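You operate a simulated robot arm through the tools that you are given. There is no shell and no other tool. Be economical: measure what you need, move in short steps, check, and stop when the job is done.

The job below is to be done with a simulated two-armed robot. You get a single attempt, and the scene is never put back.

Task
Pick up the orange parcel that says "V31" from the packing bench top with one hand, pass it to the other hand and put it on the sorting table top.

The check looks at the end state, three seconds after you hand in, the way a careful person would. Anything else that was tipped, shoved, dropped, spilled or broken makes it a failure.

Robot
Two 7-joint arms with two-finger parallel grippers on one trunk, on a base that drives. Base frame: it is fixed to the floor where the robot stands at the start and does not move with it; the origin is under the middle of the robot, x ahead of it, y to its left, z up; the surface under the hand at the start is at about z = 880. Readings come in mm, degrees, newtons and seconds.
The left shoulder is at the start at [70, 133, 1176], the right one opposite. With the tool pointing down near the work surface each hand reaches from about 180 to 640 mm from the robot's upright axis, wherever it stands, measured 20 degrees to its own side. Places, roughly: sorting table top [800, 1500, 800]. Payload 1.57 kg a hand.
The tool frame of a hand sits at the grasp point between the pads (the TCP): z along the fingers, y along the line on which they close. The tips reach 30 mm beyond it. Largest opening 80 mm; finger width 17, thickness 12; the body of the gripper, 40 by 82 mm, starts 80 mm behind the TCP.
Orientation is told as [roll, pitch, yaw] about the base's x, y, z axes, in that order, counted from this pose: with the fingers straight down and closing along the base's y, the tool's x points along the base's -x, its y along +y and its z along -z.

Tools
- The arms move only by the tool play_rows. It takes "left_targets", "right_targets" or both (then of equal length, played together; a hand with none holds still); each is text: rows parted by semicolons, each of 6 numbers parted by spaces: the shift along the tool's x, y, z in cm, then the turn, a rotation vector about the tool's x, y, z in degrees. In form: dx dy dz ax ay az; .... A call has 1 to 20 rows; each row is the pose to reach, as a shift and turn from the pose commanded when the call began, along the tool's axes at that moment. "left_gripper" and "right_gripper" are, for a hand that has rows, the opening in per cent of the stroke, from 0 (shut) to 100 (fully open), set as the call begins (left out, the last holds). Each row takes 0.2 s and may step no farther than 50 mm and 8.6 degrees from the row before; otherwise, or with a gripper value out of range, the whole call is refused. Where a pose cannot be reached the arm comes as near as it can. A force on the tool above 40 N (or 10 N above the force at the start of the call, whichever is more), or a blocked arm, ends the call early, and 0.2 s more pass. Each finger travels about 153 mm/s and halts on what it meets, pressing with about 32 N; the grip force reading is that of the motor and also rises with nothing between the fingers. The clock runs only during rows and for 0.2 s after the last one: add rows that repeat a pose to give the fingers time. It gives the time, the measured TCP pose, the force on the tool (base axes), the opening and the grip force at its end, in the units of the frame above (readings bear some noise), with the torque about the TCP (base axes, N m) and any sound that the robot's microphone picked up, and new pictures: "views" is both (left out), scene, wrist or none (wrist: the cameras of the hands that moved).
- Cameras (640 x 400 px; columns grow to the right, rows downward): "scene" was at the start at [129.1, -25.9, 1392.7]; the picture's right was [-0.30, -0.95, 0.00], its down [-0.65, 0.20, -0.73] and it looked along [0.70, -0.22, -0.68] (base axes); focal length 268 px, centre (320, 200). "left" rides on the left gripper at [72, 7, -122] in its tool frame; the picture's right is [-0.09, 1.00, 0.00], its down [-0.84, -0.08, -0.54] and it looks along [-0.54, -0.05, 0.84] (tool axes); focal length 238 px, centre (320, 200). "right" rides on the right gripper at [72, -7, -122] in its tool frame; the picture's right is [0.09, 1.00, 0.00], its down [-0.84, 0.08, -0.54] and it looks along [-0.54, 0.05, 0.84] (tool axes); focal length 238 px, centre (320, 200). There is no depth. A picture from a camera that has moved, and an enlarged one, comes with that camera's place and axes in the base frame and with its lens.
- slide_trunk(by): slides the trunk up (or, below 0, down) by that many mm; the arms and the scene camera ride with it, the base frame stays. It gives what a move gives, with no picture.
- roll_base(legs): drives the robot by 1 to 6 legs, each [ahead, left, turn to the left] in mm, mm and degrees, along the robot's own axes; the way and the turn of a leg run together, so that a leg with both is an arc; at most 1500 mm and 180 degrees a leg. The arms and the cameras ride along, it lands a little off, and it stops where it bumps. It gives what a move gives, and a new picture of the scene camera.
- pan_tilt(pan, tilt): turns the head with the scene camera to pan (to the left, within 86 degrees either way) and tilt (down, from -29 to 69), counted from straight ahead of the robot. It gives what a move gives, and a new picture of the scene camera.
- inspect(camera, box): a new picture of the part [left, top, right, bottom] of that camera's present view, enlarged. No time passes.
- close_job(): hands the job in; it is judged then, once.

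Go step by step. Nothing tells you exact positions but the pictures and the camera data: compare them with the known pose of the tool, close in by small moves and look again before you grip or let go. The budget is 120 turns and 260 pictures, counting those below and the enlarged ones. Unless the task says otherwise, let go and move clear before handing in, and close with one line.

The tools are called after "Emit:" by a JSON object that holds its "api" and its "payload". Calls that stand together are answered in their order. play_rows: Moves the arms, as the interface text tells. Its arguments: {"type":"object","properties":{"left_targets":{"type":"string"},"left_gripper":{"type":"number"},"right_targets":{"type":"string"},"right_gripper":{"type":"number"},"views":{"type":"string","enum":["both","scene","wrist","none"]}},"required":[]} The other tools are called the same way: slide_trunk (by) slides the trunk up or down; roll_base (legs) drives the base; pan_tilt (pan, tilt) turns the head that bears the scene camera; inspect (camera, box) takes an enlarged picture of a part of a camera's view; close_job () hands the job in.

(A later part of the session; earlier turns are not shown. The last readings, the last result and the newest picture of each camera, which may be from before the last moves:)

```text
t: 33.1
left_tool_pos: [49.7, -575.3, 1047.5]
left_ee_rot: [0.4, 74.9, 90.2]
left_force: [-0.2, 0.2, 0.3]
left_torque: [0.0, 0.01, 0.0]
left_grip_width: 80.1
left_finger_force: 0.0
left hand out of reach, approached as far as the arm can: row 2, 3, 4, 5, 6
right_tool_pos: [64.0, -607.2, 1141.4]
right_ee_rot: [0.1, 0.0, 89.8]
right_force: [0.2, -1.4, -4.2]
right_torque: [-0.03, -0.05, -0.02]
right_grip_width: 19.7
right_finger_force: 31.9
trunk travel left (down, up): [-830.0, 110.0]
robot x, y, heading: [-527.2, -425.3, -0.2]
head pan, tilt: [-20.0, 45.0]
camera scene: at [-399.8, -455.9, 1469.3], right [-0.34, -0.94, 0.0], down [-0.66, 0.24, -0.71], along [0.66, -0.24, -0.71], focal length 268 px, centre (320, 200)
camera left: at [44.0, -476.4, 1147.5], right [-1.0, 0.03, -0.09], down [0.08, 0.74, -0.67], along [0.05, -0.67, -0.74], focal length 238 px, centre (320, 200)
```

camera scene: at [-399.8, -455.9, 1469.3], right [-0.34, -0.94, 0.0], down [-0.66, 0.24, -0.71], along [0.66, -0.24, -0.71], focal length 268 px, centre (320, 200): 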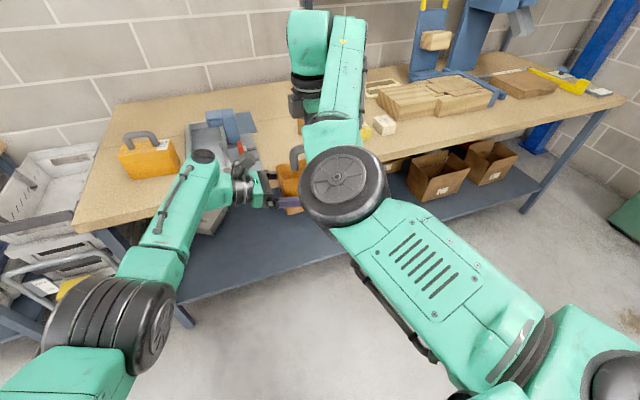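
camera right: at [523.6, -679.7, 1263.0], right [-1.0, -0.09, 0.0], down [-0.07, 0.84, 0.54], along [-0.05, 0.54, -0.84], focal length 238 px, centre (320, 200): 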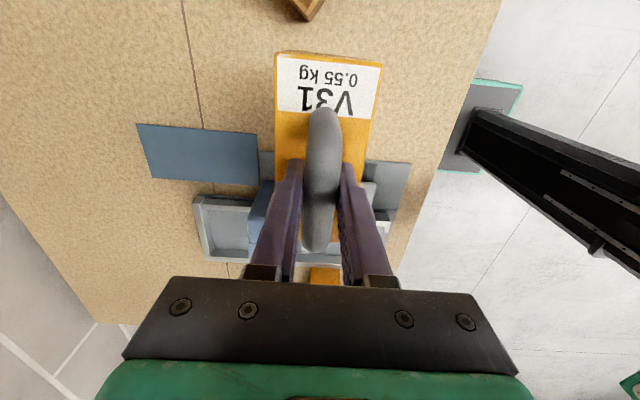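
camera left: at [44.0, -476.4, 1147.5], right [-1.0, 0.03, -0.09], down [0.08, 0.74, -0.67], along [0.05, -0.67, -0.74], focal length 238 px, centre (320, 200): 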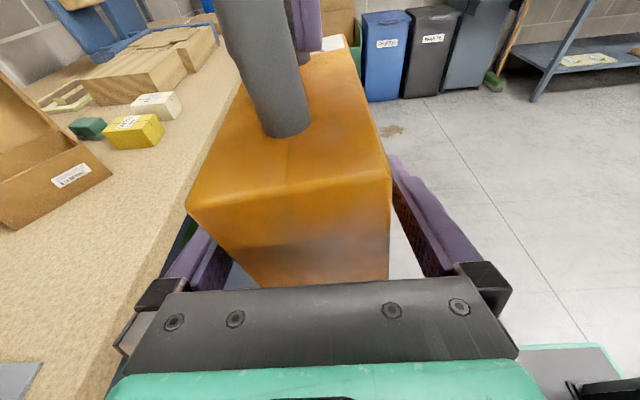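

The left arm is at its limit there (x is 14 mm short), so it may be touching the box side. I back it out 6 cm and will bring the parcel toward it with the right hand instead.

Emit:
{"api": "play_rows", "payload": {"left_targets": "-0.4 -0.5 -1.5 0 0 0; -0.8 -1 -3 0 0 0; -1.2 -1.4 -4.5 0 0 0; -1.7 -1.4 -6.5 0 0 0; -1.7 -1.4 -6.5 0 0 0"}}

```text
t: 34.3
left_tool_pos: [65.0, -506.6, 1047.4]
left_ee_rot: [0.4, 75.0, 90.2]
left_force: [0.3, -0.1, 0.2]
left_torque: [0.0, 0.02, -0.01]
left_grip_width: 80.1
left_finger_force: 0.1
left hand out of reach, approached as far as the arm can: row 2, 3
right_tool_pos: [64.8, -607.6, 1141.0]
right_ee_rot: [0.1, 0.0, 89.8]
right_force: [0.9, 0.4, -5.0]
right_torque: [0.02, -0.14, -0.07]
right_grip_width: 19.2
right_finger_force: 32.1
trunk travel left (down, up): [-830.0, 110.0]
robot x, y, heading: [-527.9, -428.2, -0.1]
head pan, tilt: [-20.0, 45.0]
camera scene: at [-400.0, -455.9, 1469.3], right [-0.34, -0.94, 0.0], down [-0.66, 0.24, -0.71], along [0.66, -0.24, -0.71], focal length 268 px, centre (320, 200)
camera left: at [58.6, -408.3, 1148.0], right [-1.0, 0.03, -0.09], down [0.08, 0.74, -0.67], along [0.05, -0.67, -0.74], focal length 238 px, centre (320, 200)
```

scene: 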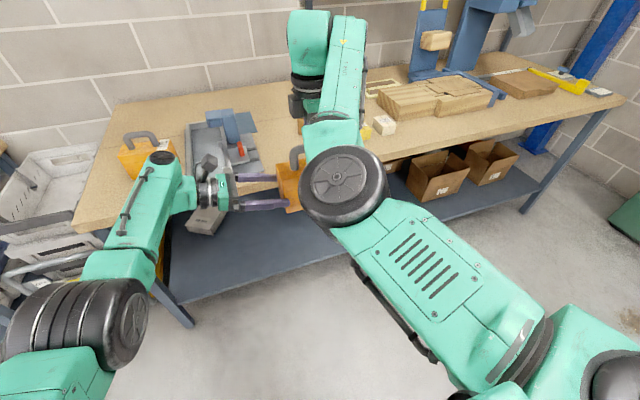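
left: 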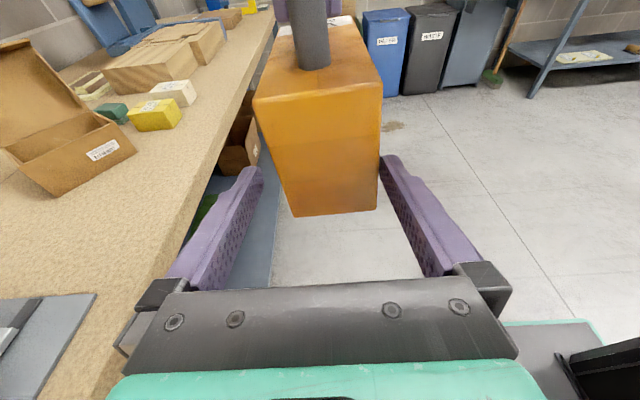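

The box leans a few degrees in the handle, its mid-height centre now at x≈60. I shift the left hand to x=60, and then bring the right hand with the parcel 3 cm toward it to see if it is reachable.

Emit:
{"api": "play_rows", "payload": {"left_targets": "0 0.5 0 0 0 0; 0 0.5 0 0 0 0; 0 0.5 0 0 0 0; 0 0.5 0 0 0 0; 0 0.5 0 0 0 0", "right_targets": "0 0 0 0 0 0; -1 0 0 0 0 0; -2 0 0 0 0 0; -3 0 0 0 0 0; -3 0 0 0 0 0"}}

```text
t: 35.5
left_tool_pos: [60.9, -508.1, 1047.8]
left_ee_rot: [0.5, 75.0, 90.2]
left_force: [-2.0, 0.0, 0.8]
left_torque: [-0.01, 0.02, 0.0]
left_grip_width: 80.0
left_finger_force: 0.0
right_tool_pos: [63.8, -577.6, 1142.1]
right_ee_rot: [0.2, -0.1, 89.9]
right_force: [0.6, -0.3, -5.8]
right_torque: [-0.03, 0.02, -0.01]
right_grip_width: 19.7
right_finger_force: 31.6
trunk travel left (down, up): [-830.0, 110.0]
robot x, y, heading: [-529.7, -428.1, -0.0]
head pan, tilt: [-20.0, 45.0]
camera scene: at [-400.1, -455.6, 1469.3], right [-0.34, -0.94, 0.0], down [-0.66, 0.24, -0.71], along [0.66, -0.24, -0.71], focal length 268 px, centre (320, 200)
camera right: at [70.4, -649.0, 1262.9], right [-1.0, -0.09, 0.0], down [-0.07, 0.84, 0.54], along [-0.05, 0.54, -0.84], focal length 238 px, centre (320, 200)
camera left: at [53.8, -408.6, 1148.2], right [-1.0, 0.03, -0.09], down [0.08, 0.74, -0.67], along [0.05, -0.67, -0.74], focal length 238 px, centre (320, 200)
```

scene: 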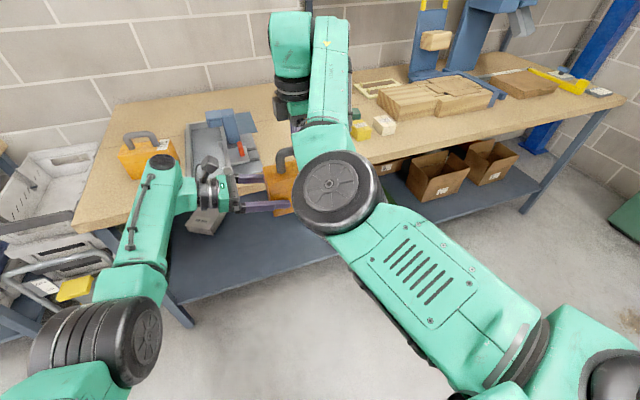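
right: 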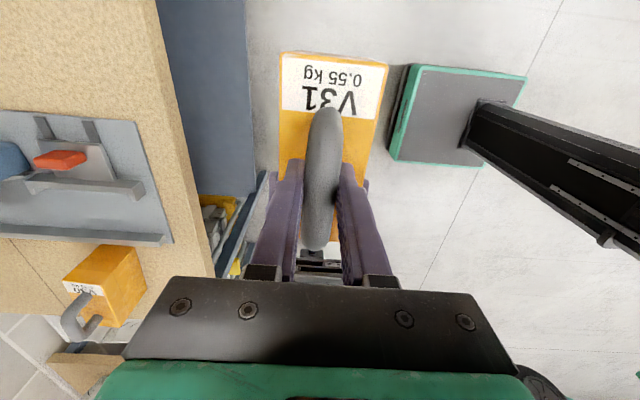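
left: 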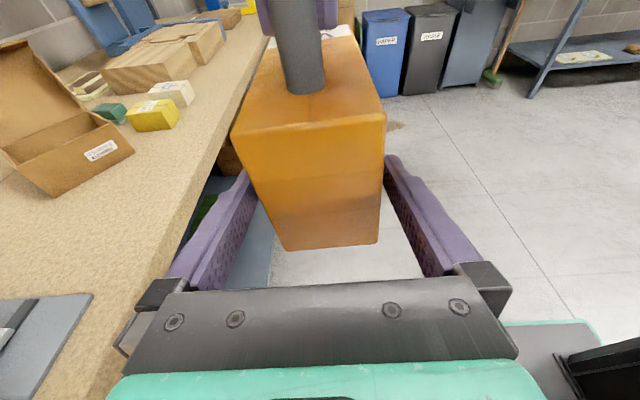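

Reachable. I bring the parcel another 42 mm in and trim the left hand by 2 mm.

Emit:
{"api": "play_rows", "payload": {"left_targets": "0 0.2 0 0 0 0; 0 0.2 0 0 0 0; 0 0.2 0 0 0 0; 0 0.2 0 0 0 0; 0 0.2 0 0 0 0; 0 0.2 0 0 0 0", "right_targets": "0 0 0 0 0 0; -1 0 0 0 0 0; -2 0 0 0 0 0; -3 0 0 0 0 0; -4.2 0 0 0 0 0; -4.2 0 0 0 0 0"}}

```text
t: 36.9
left_tool_pos: [58.5, -507.2, 1046.6]
left_ee_rot: [0.3, 75.0, 90.2]
left_force: [-0.1, 0.6, -0.7]
left_torque: [0.02, 0.03, 0.0]
left_grip_width: 80.2
left_finger_force: 0.0
right_tool_pos: [64.0, -534.6, 1141.2]
right_ee_rot: [0.2, 0.0, 89.9]
right_force: [0.2, -0.2, -6.1]
right_torque: [-0.07, -0.02, 0.02]
right_grip_width: 19.6
right_finger_force: 31.5
trunk travel left (down, up): [-830.0, 110.0]
robot x, y, heading: [-530.9, -423.8, -0.2]
head pan, tilt: [-20.0, 45.0]
camera scene: at [-400.1, -455.6, 1469.3], right [-0.34, -0.94, 0.0], down [-0.66, 0.24, -0.71], along [0.66, -0.24, -0.71], focal length 268 px, centre (320, 200)
camera right: at [70.7, -606.8, 1263.1], right [-1.0, -0.09, 0.0], down [-0.07, 0.84, 0.54], along [-0.05, 0.54, -0.84], focal length 238 px, centre (320, 200)
camera left: at [51.9, -408.4, 1148.0], right [-1.0, 0.03, -0.09], down [0.08, 0.74, -0.67], along [0.05, -0.67, -0.74], focal length 238 px, centre (320, 200)
```

scene: 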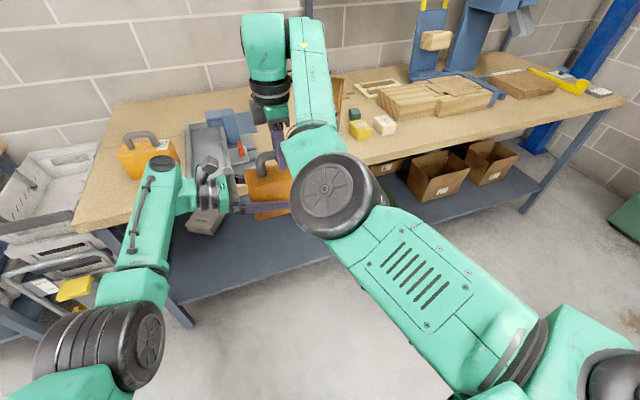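
right: 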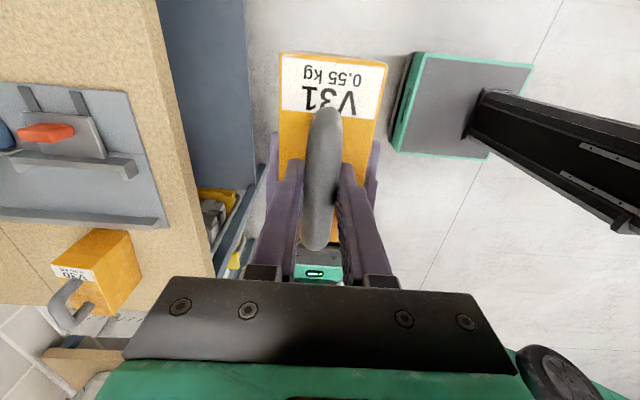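
left: 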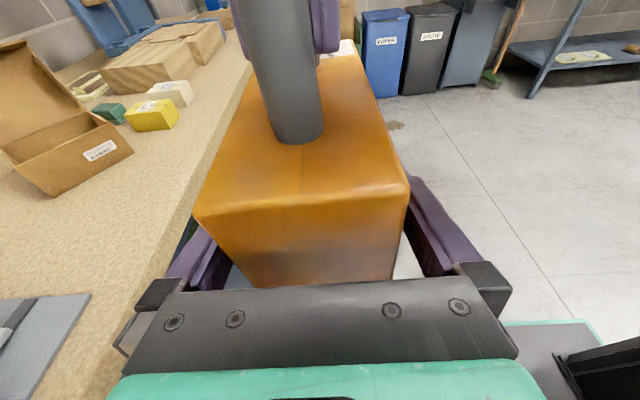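

The parcel sits between the left fingers, its centre about 20 mm beyond the left TCP. I close the left gripper.

Emit:
{"api": "play_rows", "payload": {"left_targets": "0 0 0 0 0 0; 0 0 0 0 0 0; 0 0 0 0 0 0; 0 0 0 0 0 0", "left_gripper": 0}}

```text
t: 37.9
left_tool_pos: [58.8, -507.9, 1047.5]
left_ee_rot: [0.5, 74.9, 90.4]
left_force: [9.3, 0.2, 0.0]
left_torque: [-0.2, 0.88, -0.03]
left_grip_width: 68.6
left_finger_force: 32.4
right_tool_pos: [64.4, -533.6, 1141.9]
right_ee_rot: [0.1, 0.0, 89.9]
right_force: [-8.8, -1.2, -2.9]
right_torque: [0.16, 0.02, 0.34]
right_grip_width: 19.5
right_finger_force: 32.2
trunk travel left (down, up): [-830.0, 110.0]
robot x, y, heading: [-527.5, -433.2, -0.2]
head pan, tilt: [-20.0, 45.0]
camera scene: at [-400.1, -455.4, 1469.3], right [-0.34, -0.94, 0.0], down [-0.66, 0.24, -0.71], along [0.66, -0.24, -0.71], focal length 268 px, centre (320, 200)
camera left: at [52.1, -407.9, 1147.9], right [-1.0, 0.02, -0.09], down [0.08, 0.74, -0.67], along [0.05, -0.67, -0.74], focal length 238 px, centre (320, 200)
```

scene: 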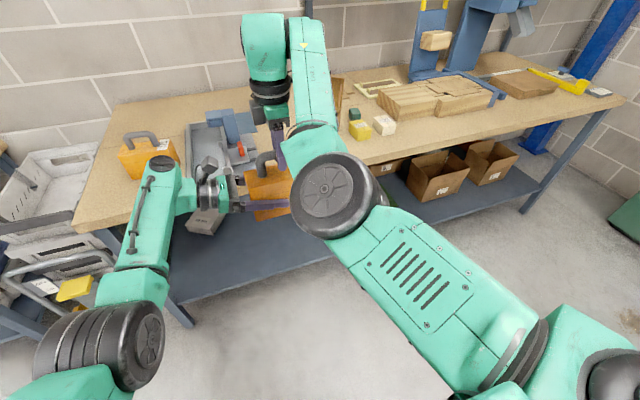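
left: 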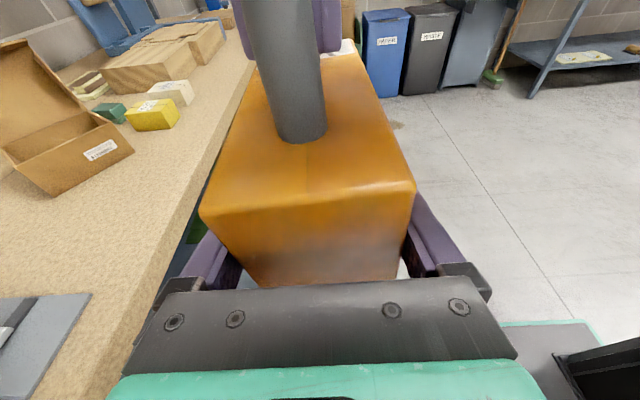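

Held at 68.6 mm with a small sideways strain since the box is leaning; I ease the left hand 5 mm in +x to square it under the handle.

Emit:
{"api": "play_rows", "payload": {"left_targets": "0 -0.15 0 0 0 0; 0 -0.3 0 0 0 0; 0 -0.5 0 0 0 0; 0 -0.5 0 0 0 0; 0 -0.5 0 0 0 0", "views": "wrist"}}

```text
t: 39.1
left_tool_pos: [63.3, -507.0, 1047.3]
left_ee_rot: [0.4, 74.8, 90.3]
left_force: [-4.0, 0.9, -0.3]
left_torque: [0.19, -0.21, -0.17]
left_grip_width: 68.2
left_finger_force: 32.4
right_tool_pos: [63.7, -534.4, 1141.7]
right_ee_rot: [0.0, 0.1, 89.9]
right_force: [4.3, -0.7, -1.8]
right_torque: [-0.2, -0.22, 0.05]
right_grip_width: 19.3
right_finger_force: 32.0
trunk travel left (down, up): [-830.0, 110.0]
robot x, y, heading: [-527.4, -423.7, -0.7]
head pan, tilt: [-20.0, 45.0]
camera left: at [56.5, -408.2, 1147.8], right [-1.0, 0.03, -0.09], down [0.08, 0.74, -0.67], along [0.05, -0.67, -0.74], focal length 238 px, centre (320, 200)
```

left: 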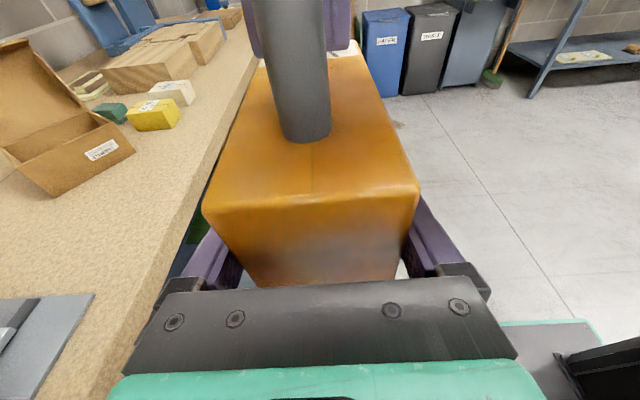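

Squared and low strain. I open the right hand, then raise it clear.

Emit:
{"api": "play_rows", "payload": {"right_targets": "0 0 0 0 0 0; 0 0 0 0 0 0; 0 0 0 0 0 0; 0 0 0 0 0 0", "right_gripper": 100, "views": "none"}}

Emit:
{"api": "play_rows", "payload": {"right_targets": "0 0 -2 0 0 0; 0 0 -5 0 0 0; 0 0 -8 0 0 0; 0 0 -11 0 0 0; 3 0 -11 0 0 0; 7 0 -11 0 0 0; 7 0 -11 0 0 0"}}

Emit:
{"api": "inspect", "payload": {"camera": "left", "box": [0, 0, 640, 400]}}

```text
t: 40.1
left_tool_pos: [62.3, -508.2, 1047.2]
left_ee_rot: [0.4, 75.1, 90.4]
left_force: [0.8, 0.8, -0.8]
left_torque: [0.15, 0.0, -0.02]
left_grip_width: 68.0
left_finger_force: 32.3
right_tool_pos: [64.2, -534.7, 1141.7]
right_ee_rot: [0.2, 0.0, 89.9]
right_force: [0.4, -0.1, -0.2]
right_torque: [0.0, 0.01, -0.01]
right_grip_width: 79.7
right_finger_force: 0.0
trunk travel left (down, up): [-830.0, 110.0]
robot x, y, heading: [-527.3, -425.9, -0.2]
head pan, tilt: [-20.0, 45.0]
```

```text
t: 41.7
left_tool_pos: [62.3, -507.2, 1046.8]
left_ee_rot: [0.3, 74.9, 90.2]
left_force: [0.1, 1.4, -0.5]
left_torque: [0.08, -0.01, -0.01]
left_grip_width: 68.2
left_finger_force: 32.1
right_tool_pos: [50.3, -602.6, 1251.6]
right_ee_rot: [0.1, 0.1, 90.0]
right_force: [0.4, -0.3, 0.4]
right_torque: [0.03, -0.03, -0.03]
right_grip_width: 79.9
right_finger_force: 0.0
right hand out of reach, approached as far as the arm can: row 3, 4, 5, 6, 7
trunk travel left (down, up): [-830.0, 110.0]
robot x, y, heading: [-530.2, -426.3, -0.0]
head pan, tilt: [-20.0, 45.0]
camera scene: at [-400.2, -455.6, 1469.3], right [-0.34, -0.94, 0.0], down [-0.66, 0.24, -0.71], along [0.66, -0.24, -0.71], focal length 268 px, centre (320, 200)
camera right: at [56.3, -675.1, 1373.3], right [-1.0, -0.09, 0.0], down [-0.07, 0.84, 0.54], along [-0.05, 0.54, -0.84], focal length 238 px, centre (320, 200)
```

scene: 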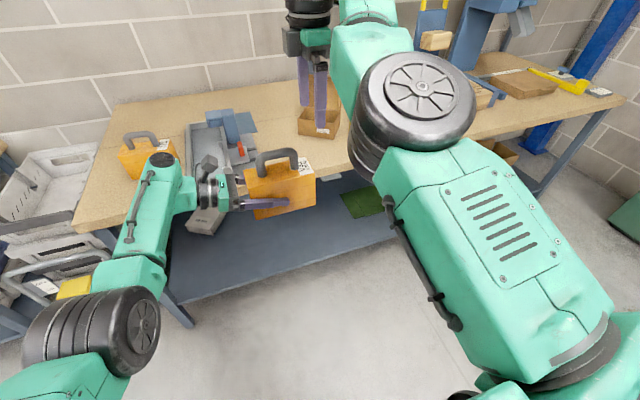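
right: 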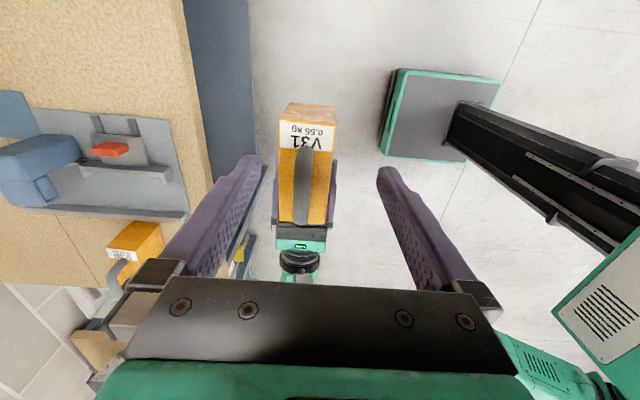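

```text
1.00 times, centred on (320, 200) of left (not enlarged: the box is as wide or as high as the picture)
camera zoom: at [56.5, -408.2, 1148.0], right [-1.0, 0.03, -0.09], down [0.08, 0.74, -0.67], along [0.05, -0.67, -0.74], focal length 238 px, centre (320, 200)
```

zoom: 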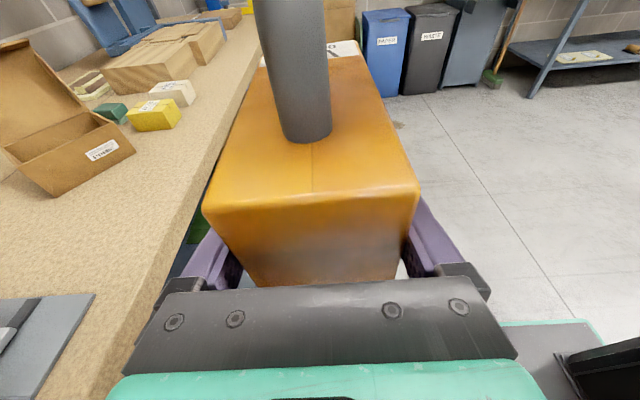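

The left hand holds V31 alone and level. Now I look toward the sorting table for free room.

Emit:
{"api": "pan_tilt", "payload": {"pan": 55, "tilt": 25}}

```text
t: 43.1
left_tool_pos: [63.2, -506.5, 1046.9]
left_ee_rot: [0.4, 75.0, 90.3]
left_force: [-0.6, 0.1, -0.6]
left_torque: [0.11, 0.0, -0.03]
left_grip_width: 68.2
left_finger_force: 32.3
right_tool_pos: [49.2, -602.7, 1251.4]
right_ee_rot: [0.1, 0.0, 89.9]
right_force: [-0.4, 0.6, 0.0]
right_torque: [0.01, -0.04, 0.0]
right_grip_width: 79.9
right_finger_force: 0.2
trunk travel left (down, up): [-830.0, 110.0]
robot x, y, heading: [-524.8, -424.6, -0.3]
head pan, tilt: [55.0, 25.0]
camera scene: at [-423.2, -352.2, 1499.9], right [0.82, -0.58, 0.0], down [-0.24, -0.35, -0.91], along [0.52, 0.74, -0.42], focal length 268 px, centre (320, 200)
```

scene: 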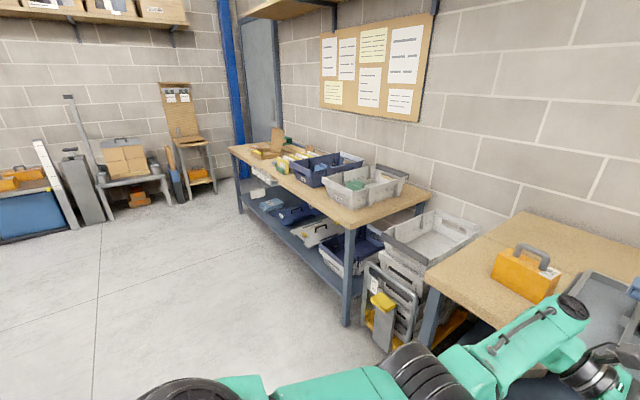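

Emit:
{"api": "inspect", "payload": {"camera": "scene", "box": [220, 110, 460, 260]}}

```text
2.67 times, centred on (340, 185) of scene
camera zoom: at [-423.2, -352.2, 1499.9], right [0.82, -0.58, 0.0], down [-0.24, -0.35, -0.91], along [0.52, 0.74, -0.42], focal length 716 px, centre (267, 240)
```

zoom: 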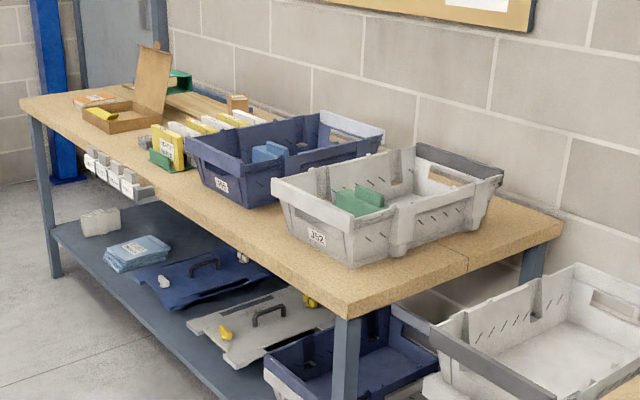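

There is a bare strip along the front edge of the sorting table (edge x≈375, top z≈800), left of the blue bin. I drive sideways along the clear aisle to in front of it and look again.

Emit:
{"api": "roll_base", "payload": {"legs": [[0, 1000, 0], [0, 800, 0]]}}

Emit:
{"api": "pan_tilt", "payload": {"pan": 0, "tilt": 35}}

```text
t: 52.2
left_tool_pos: [64.4, 1287.7, 1046.7]
left_ee_rot: [0.4, 74.9, 90.2]
left_force: [0.0, 0.0, 0.2]
left_torque: [0.11, 0.0, -0.01]
left_grip_width: 67.8
left_finger_force: 32.6
right_tool_pos: [52.0, 1192.0, 1251.5]
right_ee_rot: [0.0, 0.1, 89.8]
right_force: [-0.4, 0.3, 0.2]
right_torque: [0.0, 0.0, 0.03]
right_grip_width: 80.0
right_finger_force: 0.1
trunk travel left (down, up): [-830.0, 110.0]
robot x, y, heading: [-528.7, 1368.5, -0.1]
head pan, tilt: [55.0, 25.0]
camera scene: at [-421.9, 1443.4, 1500.0], right [0.82, -0.58, 0.0], down [-0.24, -0.34, -0.91], along [0.52, 0.74, -0.42], focal length 268 px, centre (320, 200)
```

scene: 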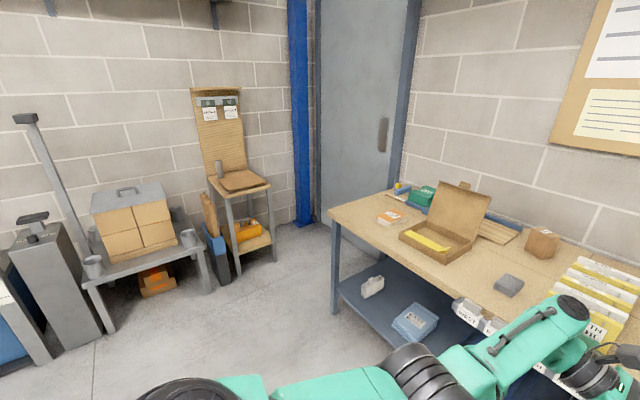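

```text
t: 53.4
left_tool_pos: [63.6, 1289.0, 1046.8]
left_ee_rot: [0.4, 74.9, 90.4]
left_force: [0.4, 0.1, 0.0]
left_torque: [0.07, 0.01, 0.0]
left_grip_width: 68.2
left_finger_force: 32.1
right_tool_pos: [51.4, 1192.3, 1252.5]
right_ee_rot: [0.2, 0.0, 89.9]
right_force: [-0.3, 0.0, 0.9]
right_torque: [-0.01, 0.05, 0.0]
right_grip_width: 80.1
right_finger_force: 0.3
trunk travel left (down, up): [-830.0, 110.0]
robot x, y, heading: [-524.4, 1371.9, -0.2]
head pan, tilt: [0.0, 35.0]
camera scene: at [-386.9, 1368.9, 1484.1], right [0.0, -1.0, 0.0], down [-0.57, 0.0, -0.82], along [0.82, 0.0, -0.57], focal length 268 px, centre (320, 200)
```

scene: 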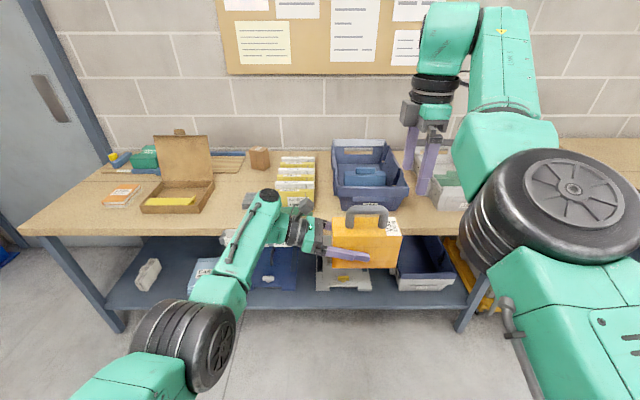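

The front strip (x 378–508) at y≈1420–1580 is bare. I go 230 mm left, then ahead so that the parcel is over x≈440.

Emit:
{"api": "roll_base", "payload": {"legs": [[0, 230, 0], [370, 0, 0]]}}

Emit:
{"api": "pan_tilt", "payload": {"pan": 5, "tilt": 55}}

Emit:
{"api": "inspect", "payload": {"camera": "left", "box": [0, 0, 640, 400]}}

Emit:
{"api": "inspect", "payload": {"camera": "right", "box": [0, 0, 640, 400]}}

```text
t: 57.1
left_tool_pos: [437.3, 1521.7, 1047.4]
left_ee_rot: [0.2, 75.0, 90.1]
left_force: [-0.6, -0.8, -4.9]
left_torque: [0.12, 0.0, 0.01]
left_grip_width: 67.4
left_finger_force: 31.5
right_tool_pos: [423.6, 1425.4, 1253.4]
right_ee_rot: [0.1, 0.1, 90.0]
right_force: [0.4, -0.7, 1.0]
right_torque: [0.01, 0.02, -0.02]
right_grip_width: 80.0
right_finger_force: 0.1
trunk travel left (down, up): [-830.0, 110.0]
robot x, y, heading: [-152.7, 1601.0, 0.2]
head pan, tilt: [0.0, 35.0]
camera scene: at [-15.3, 1600.3, 1484.4], right [0.0, -1.0, 0.0], down [-0.57, 0.0, -0.82], along [0.82, 0.0, -0.57], focal length 268 px, centre (320, 200)
```

scene: 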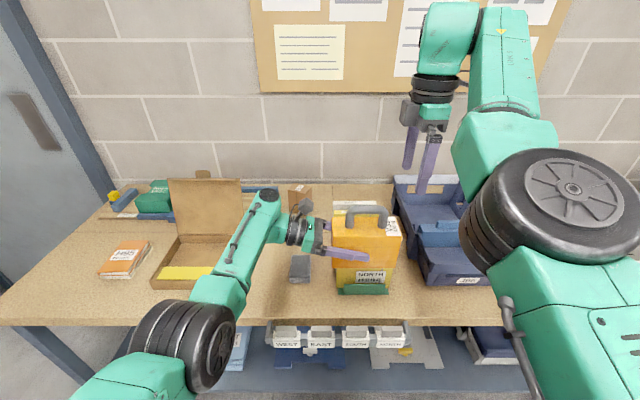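

```text
t: 58.0
left_tool_pos: [439.0, 1522.2, 1045.2]
left_ee_rot: [0.6, 74.9, 90.7]
left_force: [1.1, 0.1, -4.8]
left_torque: [0.1, 0.01, -0.01]
left_grip_width: 68.2
left_finger_force: 31.7
right_tool_pos: [425.7, 1425.1, 1251.4]
right_ee_rot: [0.2, 0.1, 90.1]
right_force: [0.1, -0.1, -0.1]
right_torque: [0.01, 0.0, 0.04]
right_grip_width: 80.2
right_finger_force: 0.1
trunk travel left (down, up): [-830.0, 110.0]
robot x, y, heading: [-152.8, 1602.3, 0.1]
head pan, tilt: [5.0, 55.0]
camera scene: at [-28.5, 1606.5, 1455.9], right [0.09, -1.0, 0.0], down [-0.82, -0.07, -0.57], along [0.57, 0.05, -0.82], focal length 268 px, centre (320, 200)
```

scene: 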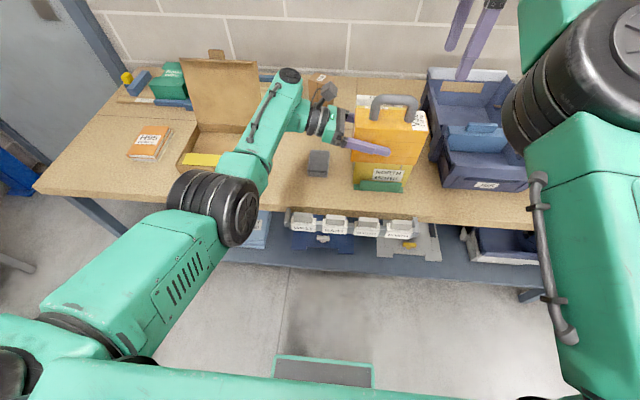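

```text
1.00 times, centred on (320, 200) of left (not enlarged: the box is as wide or as high as the picture)
camera zoom: at [432.3, 1621.0, 1147.4], right [-1.0, 0.02, -0.09], down [0.08, 0.74, -0.67], along [0.05, -0.67, -0.74], focal length 238 px, centre (320, 200)
```

zoom: 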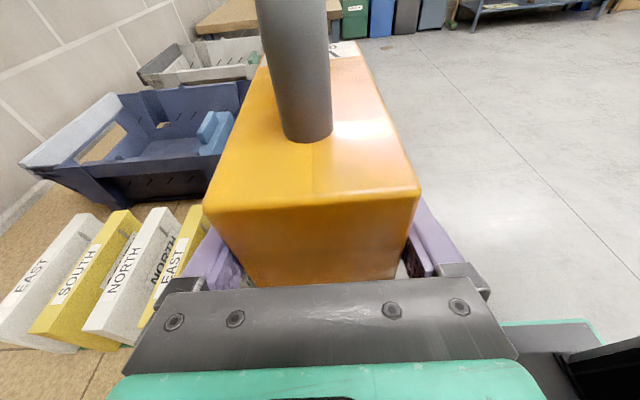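

```text
1.00 times, centred on (320, 200) of right (not enlarged: the box is as wide or as high as the picture)
camera zoom: at [433.1, 1354.4, 1372.9], right [-1.0, -0.09, 0.0], down [-0.08, 0.84, 0.54], along [-0.05, 0.54, -0.84], focal length 238 px, centre (320, 200)
```

zoom: 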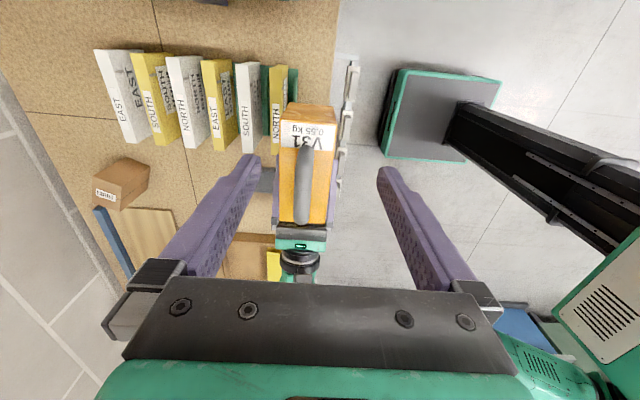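

The card holder's front is at x≈472, leaving too narrow a strip there. A better bare patch is at about [438, 1740] between the small block and the carton; with the robot turned 12° left the hand stays clear of the carton.

Emit:
{"api": "roll_base", "payload": {"legs": [[-7, 112, 0], [0, 0, 12]]}}

Emit:
{"api": "inspect", "payload": {"camera": "right", "box": [0, 0, 640, 400]}}

Emit:
{"api": "inspect", "payload": {"camera": "left", "box": [0, 0, 640, 400]}}

```text
t: 60.0
left_tool_pos: [435.1, 1758.5, 1047.1]
left_ee_rot: [0.6, 74.9, 102.5]
left_force: [0.5, 0.2, -5.1]
left_torque: [0.09, 0.0, 0.03]
left_grip_width: 67.9
left_finger_force: 31.3
right_tool_pos: [443.0, 1661.6, 1251.1]
right_ee_rot: [0.1, 0.1, 102.0]
right_force: [0.4, 0.5, 0.9]
right_torque: [0.0, -0.01, 0.0]
right_grip_width: 80.0
right_finger_force: 0.1
trunk travel left (down, up): [-830.0, 110.0]
robot x, y, heading: [-157.5, 1714.9, 11.8]
head pan, tilt: [5.0, 55.0]
camera scene: at [-40.0, 1744.1, 1455.9], right [0.29, -0.96, 0.0], down [-0.78, -0.24, -0.57], along [0.55, 0.17, -0.82], focal length 268 px, centre (320, 200)
```

scene: 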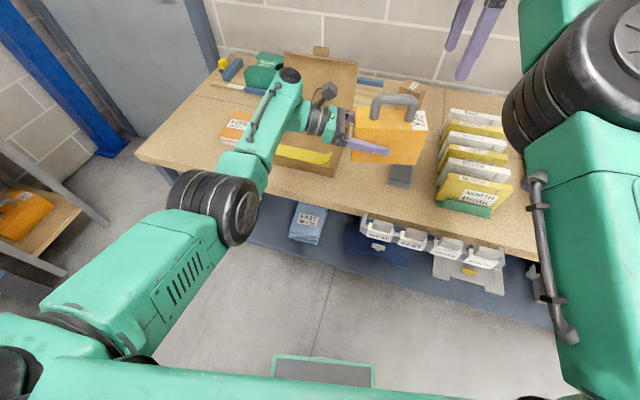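

```text
1.00 times, centred on (320, 200) of right (not enlarged: the box is as wide or as high as the picture)
camera zoom: at [464.2, 1593.0, 1373.0], right [-0.96, -0.3, 0.0], down [-0.25, 0.8, 0.54], along [-0.16, 0.52, -0.84], focal length 238 px, centre (320, 200)
```

zoom: 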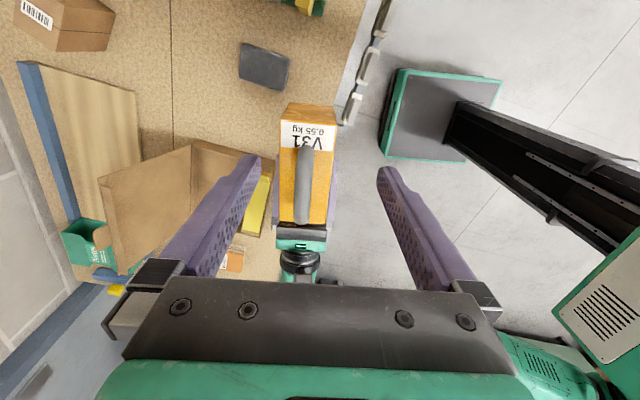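

```text
1.00 times, centred on (320, 200) of left (not enlarged: the box is as wide or as high as the picture)
camera zoom: at [408.2, 1853.7, 1147.6], right [-0.98, -0.18, -0.09], down [-0.08, 0.74, -0.67], along [0.19, -0.65, -0.74], focal length 238 px, centre (320, 200)
```

zoom: 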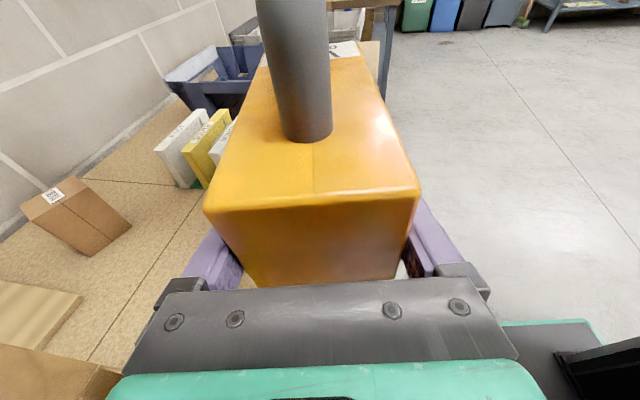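

I zoom to measure the table's front edge precisely and check clearances.

Emit:
{"api": "inspect", "payload": {"camera": "scene", "box": [260, 100, 500, 250]}}

Emit:
{"api": "inspect", "payload": {"camera": "right", "box": [220, 30, 400, 250]}}

```text
2.67 times, centred on (380, 175) of scene
camera zoom: at [-40.0, 1744.1, 1455.9], right [0.29, -0.96, 0.0], down [-0.78, -0.24, -0.57], along [0.55, 0.17, -0.82], focal length 716 px, centre (160, 267)
```

zoom: 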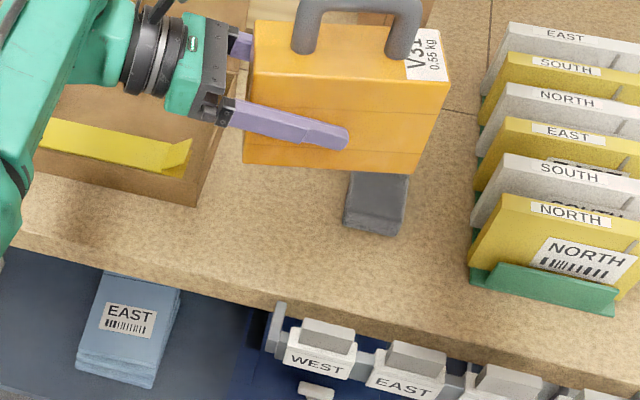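

```text
1.82 times, centred on (310, 140) of right
camera zoom: at [464.2, 1593.0, 1373.0], right [-0.96, -0.3, 0.0], down [-0.25, 0.8, 0.54], along [-0.16, 0.52, -0.84], focal length 433 px, centre (338, 309)
```

zoom: 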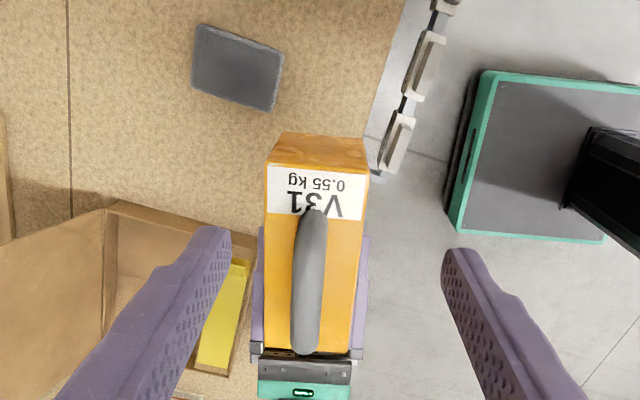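

The edge is really at x≈402, so this patch is tight between block and carton. The front-left corner region (x 402–535, y 2120–2500, in front of the orange pad) is roomier, so I go there.

Emit:
{"api": "roll_base", "payload": {"legs": [[-60, 0, -12], [0, 600, 0]]}}

Emit:
{"api": "inspect", "payload": {"camera": "right", "box": [0, 0, 640, 400]}}

```text
t: 64.1
left_tool_pos: [373.1, 2226.3, 1046.7]
left_ee_rot: [0.7, 74.9, 90.3]
left_force: [-0.2, -0.1, -4.9]
left_torque: [0.13, 0.0, -0.01]
left_grip_width: 67.8
left_finger_force: 32.0
right_tool_pos: [360.6, 2129.3, 1251.7]
right_ee_rot: [0.1, 0.0, 89.9]
right_force: [-0.1, 0.0, 0.8]
right_torque: [0.04, 0.0, 0.01]
right_grip_width: 80.1
right_finger_force: 0.1
trunk travel left (down, up): [-830.0, 110.0]
robot x, y, heading: [-218.8, 2306.8, 0.0]
head pan, tilt: [5.0, 55.0]
camera scene: at [-94.5, 2311.5, 1455.9], right [0.08, -1.0, 0.0], down [-0.82, -0.07, -0.57], along [0.57, 0.05, -0.82], focal length 268 px, centre (320, 200)
```

scene: 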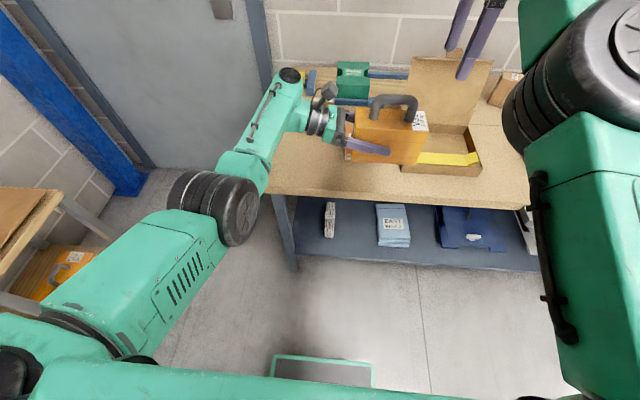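

```text
1.00 times, centred on (320, 200) of right (not enlarged: the box is as wide or as high as the picture)
camera zoom: at [366.3, 2057.7, 1372.9], right [-1.0, -0.09, 0.0], down [-0.07, 0.84, 0.54], along [-0.05, 0.54, -0.84], focal length 238 px, centre (320, 200)
```

zoom: 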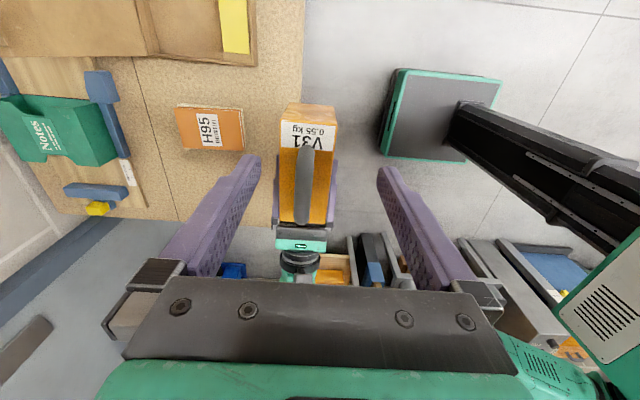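

The space ahead is clear: edge x≈402, pad at x≥530 (y 2192–2293), table end y≈2530. I aim for box centre [462, 2345]: base 60 left and 100 ahead, rest with the arm.

Emit:
{"api": "roll_base", "payload": {"legs": [[0, 60, 0], [100, 0, 0]]}}

Emit:
{"api": "play_rows", "payload": {"left_targets": "-0.5 0 -1.93 0 0 0; -1 0 -3.86 0 0 0; -1.5 0 -5.8 0 0 0; -2.07 0 -7.73 0 0 0; -2.07 0 -7.73 0 0 0"}}

Emit:
{"api": "inspect", "payload": {"camera": "right", "box": [0, 0, 640, 400]}}

```text
t: 65.8
left_tool_pos: [470.0, 2286.0, 1047.8]
left_ee_rot: [-0.2, 74.9, 89.7]
left_force: [-0.1, -0.1, -6.1]
left_torque: [0.14, -0.01, -0.01]
left_grip_width: 67.9
left_finger_force: 32.6
right_tool_pos: [458.6, 2190.6, 1254.3]
right_ee_rot: [-0.1, 0.1, 89.7]
right_force: [0.0, 0.6, 0.1]
right_torque: [-0.01, -0.01, -0.02]
right_grip_width: 79.9
right_finger_force: 0.0
trunk travel left (down, up): [-830.0, 110.0]
robot x, y, heading: [-118.7, 2364.2, -0.1]
head pan, tilt: [5.0, 55.0]
camera scene: at [1.4, 2372.7, 1456.4], right [0.08, -1.0, 0.0], down [-0.81, -0.07, -0.58], along [0.57, 0.05, -0.82], focal length 268 px, centre (320, 200)
```

scene: 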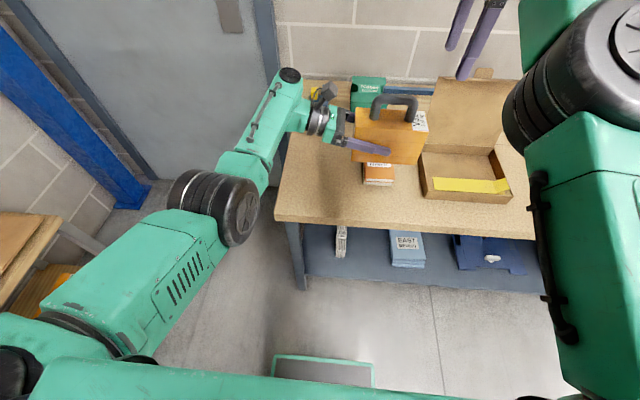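

```text
t: 67.0
left_tool_pos: [472.7, 2366.9, 1047.7]
left_ee_rot: [0.6, 74.8, 90.2]
left_force: [0.3, 0.2, -5.4]
left_torque: [0.12, -0.02, 0.04]
left_grip_width: 67.9
left_finger_force: 32.2
right_tool_pos: [458.8, 2191.3, 1252.5]
right_ee_rot: [0.0, 0.0, 89.8]
right_force: [0.8, -0.9, -0.8]
right_torque: [0.01, -0.01, -0.01]
right_grip_width: 80.0
right_finger_force: 0.0
trunk travel left (down, up): [-830.0, 110.0]
robot x, y, heading: [-114.5, 2367.8, -0.2]
head pan, tilt: [5.0, 55.0]
camera scene: at [5.2, 2372.2, 1456.0], right [0.08, -1.0, 0.0], down [-0.82, -0.07, -0.57], along [0.57, 0.05, -0.82], focal length 268 px, centre (320, 200)
camera left: at [466.2, 2465.7, 1147.7], right [-1.0, 0.03, -0.09], down [0.08, 0.74, -0.67], along [0.05, -0.67, -0.74], focal length 238 px, centre (320, 200)
```

scene: 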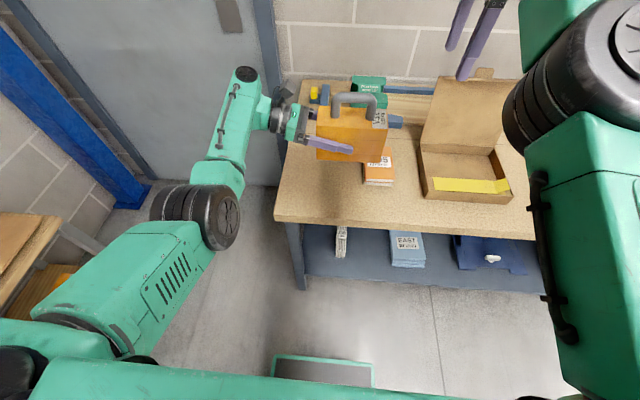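
left: 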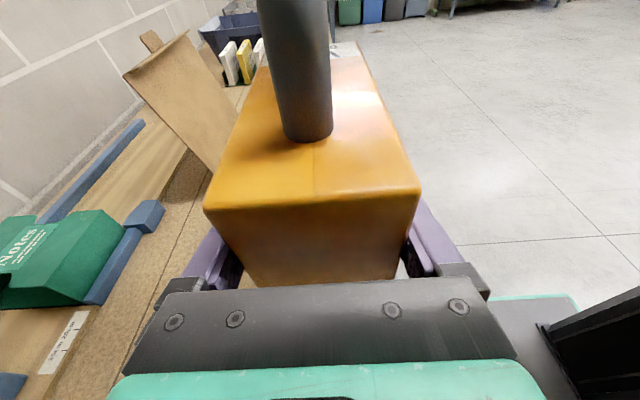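

```text
1.00 times, centred on (320, 200) of right (not enlarged: the box is as wide or as high as the picture)
camera zoom: at [466.3, 2118.5, 1373.8], right [-1.0, -0.09, 0.0], down [-0.07, 0.84, 0.54], along [-0.05, 0.54, -0.84], focal length 238 px, centre (320, 200)
```

zoom: 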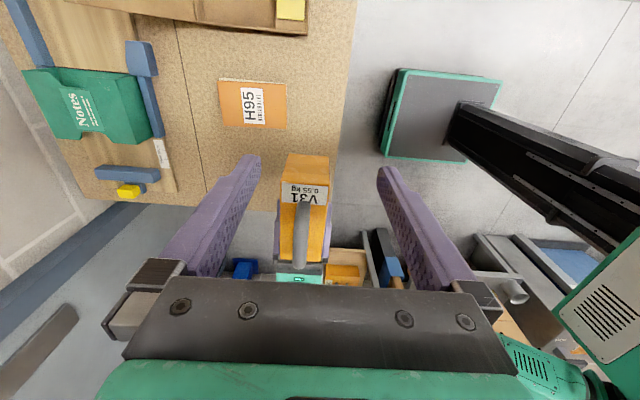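

The spot is clear all round. I shift 7 mm toward the front edge and lower with the trunk by 150 mm, then look.

Emit:
{"api": "play_rows", "payload": {"left_targets": "0 0.7 0 0 0 0; 0 0.7 0 0 0 0", "views": "none"}}

Emit:
{"api": "slide_trunk", "payload": {"by": -150}}

Emit:
{"api": "pan_tilt", "payload": {"pan": 5, "tilt": 45}}

Emit:
{"api": "inspect", "payload": {"camera": "right", "box": [0, 0, 640, 400]}}

```text
t: 67.6
left_tool_pos: [466.0, 2366.2, 1046.9]
left_ee_rot: [0.7, 74.9, 90.5]
left_force: [-0.5, 0.7, -5.3]
left_torque: [0.14, 0.02, 0.02]
left_grip_width: 67.6
left_finger_force: 32.2
right_tool_pos: [461.2, 2190.3, 1252.4]
right_ee_rot: [0.0, 0.0, 89.8]
right_force: [0.0, 0.9, -0.4]
right_torque: [0.0, 0.0, 0.02]
right_grip_width: 80.0
right_finger_force: 0.1
trunk travel left (down, up): [-830.0, 110.0]
robot x, y, heading: [-115.4, 2367.1, -0.1]
head pan, tilt: [5.0, 55.0]
```

```text
t: 69.4
left_tool_pos: [466.5, 2366.8, 896.1]
left_ee_rot: [0.6, 74.9, 90.3]
left_force: [0.5, 0.6, -6.3]
left_torque: [0.12, -0.02, -0.03]
left_grip_width: 67.6
left_finger_force: 31.7
right_tool_pos: [460.5, 2190.5, 1102.0]
right_ee_rot: [-0.1, 0.2, 89.8]
right_force: [-0.4, -0.1, 0.1]
right_torque: [-0.01, 0.03, -0.05]
right_grip_width: 79.9
right_finger_force: 0.1
trunk travel left (down, up): [-680.0, 260.0]
robot x, y, heading: [-116.1, 2363.4, -0.3]
head pan, tilt: [5.0, 55.0]
```

```text
t: 70.1
left_tool_pos: [466.2, 2367.5, 897.6]
left_ee_rot: [0.6, 74.9, 90.4]
left_force: [-0.4, 1.0, -5.2]
left_torque: [0.12, 0.03, 0.02]
left_grip_width: 67.9
left_finger_force: 31.7
right_tool_pos: [460.1, 2191.0, 1101.8]
right_ee_rot: [0.1, 0.0, 89.8]
right_force: [0.3, 0.3, -0.9]
right_torque: [-0.03, -0.03, -0.02]
right_grip_width: 79.7
right_finger_force: 0.1
trunk travel left (down, up): [-680.0, 260.0]
robot x, y, heading: [-117.1, 2367.7, -0.1]
head pan, tilt: [5.0, 45.0]
camera scene: at [15.0, 2373.3, 1319.3], right [0.08, -1.0, 0.0], down [-0.71, -0.06, -0.71], along [0.7, 0.06, -0.71], focal length 268 px, centre (320, 200)
```

scene: 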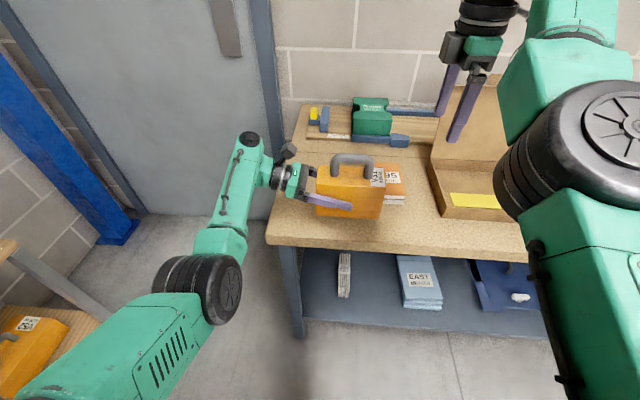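

```text
1.00 times, centred on (320, 200) of right (not enlarged: the box is as wide or as high as the picture)
camera zoom: at [466.9, 2118.8, 1223.5], right [-1.0, -0.09, 0.0], down [-0.07, 0.84, 0.54], along [-0.05, 0.54, -0.84], focal length 238 px, centre (320, 200)
```

zoom: 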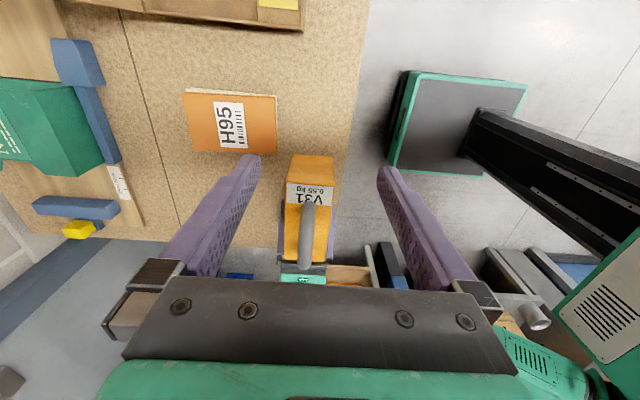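

About 48 mm remain. I lower 35 mm more, then finish with small arm steps until contact.

Emit:
{"api": "slide_trunk", "payload": {"by": -35}}

Emit:
{"api": "inspect", "payload": {"camera": "scene", "box": [220, 100, 460, 250]}}

```text
t: 70.9
left_tool_pos: [464.7, 2366.8, 861.7]
left_ee_rot: [0.5, 74.9, 90.3]
left_force: [-0.1, -0.6, -5.3]
left_torque: [0.12, -0.02, 0.01]
left_grip_width: 67.6
left_finger_force: 32.0
right_tool_pos: [460.0, 2190.4, 1067.7]
right_ee_rot: [0.0, 0.1, 89.8]
right_force: [-0.5, 0.0, 0.1]
right_torque: [0.0, 0.02, 0.0]
right_grip_width: 80.0
right_finger_force: 0.1
trunk travel left (down, up): [-645.0, 295.0]
robot x, y, heading: [-119.7, 2365.5, -0.2]
head pan, tilt: [5.0, 45.0]
```

```text
2.67 times, centred on (340, 175) of scene
camera zoom: at [14.5, 2373.3, 1284.3], right [0.08, -1.0, 0.0], down [-0.71, -0.06, -0.71], along [0.7, 0.06, -0.71], focal length 716 px, centre (267, 267)
```

zoom: 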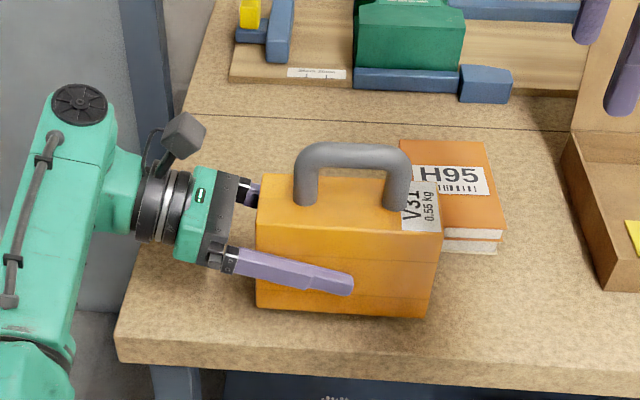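

Level and about 12 mm up. Lower in 2–3 mm rows.

Emit:
{"api": "play_rows", "payload": {"left_targets": "-0.3 0 0.08 0 0 0; -0.6 0 0.16 0 0 0; -0.9 0 0.24 0 0 0; -0.9 0 0.24 0 0 0", "views": "none"}}

Emit:
{"api": "inspect", "payload": {"camera": "scene", "box": [260, 140, 420, 240]}}

```text
t: 71.9
left_tool_pos: [464.8, 2367.1, 853.5]
left_ee_rot: [0.5, 74.9, 90.3]
left_force: [0.6, 0.8, -5.7]
left_torque: [0.1, 0.0, 0.02]
left_grip_width: 67.9
left_finger_force: 32.6
right_tool_pos: [460.6, 2190.2, 1067.2]
right_ee_rot: [0.0, 0.1, 89.8]
right_force: [-0.7, -0.1, -0.6]
right_torque: [-0.02, 0.01, 0.02]
right_grip_width: 79.9
right_finger_force: 0.2
trunk travel left (down, up): [-645.0, 295.0]
robot x, y, heading: [-115.3, 2366.8, 0.0]
head pan, tilt: [5.0, 45.0]
```

```text
4.00 times, centred on (340, 190) of scene
camera zoom: at [15.0, 2373.3, 1284.3], right [0.08, -1.0, 0.0], down [-0.71, -0.06, -0.71], along [0.7, 0.06, -0.71], focal length 1074 px, centre (240, 240)
```

zoom: 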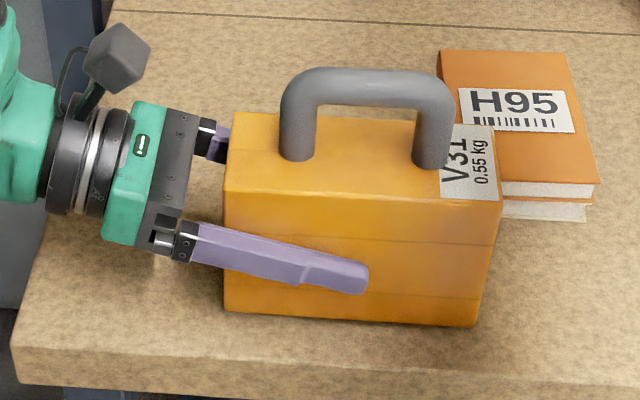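

Emit:
{"api": "play_rows", "payload": {"left_targets": "-0.2 0 0.05 0 0 0; -0.4 0 0.1 0 0 0; -0.4 0 0.1 0 0 0", "views": "none"}}

```text
t: 72.7
left_tool_pos: [466.6, 2367.3, 849.1]
left_ee_rot: [0.1, 75.0, 89.9]
left_force: [2.0, -0.6, -0.7]
left_torque: [-0.22, -0.23, 0.15]
left_grip_width: 67.5
left_finger_force: 31.8
right_tool_pos: [459.8, 2191.2, 1067.4]
right_ee_rot: [-0.1, 0.2, 89.8]
right_force: [0.9, -0.1, 0.6]
right_torque: [0.01, 0.0, 0.0]
right_grip_width: 79.9
right_finger_force: 0.0
trunk travel left (down, up): [-645.0, 295.0]
robot x, y, heading: [-116.1, 2366.8, -0.4]
head pan, tilt: [5.0, 45.0]
```

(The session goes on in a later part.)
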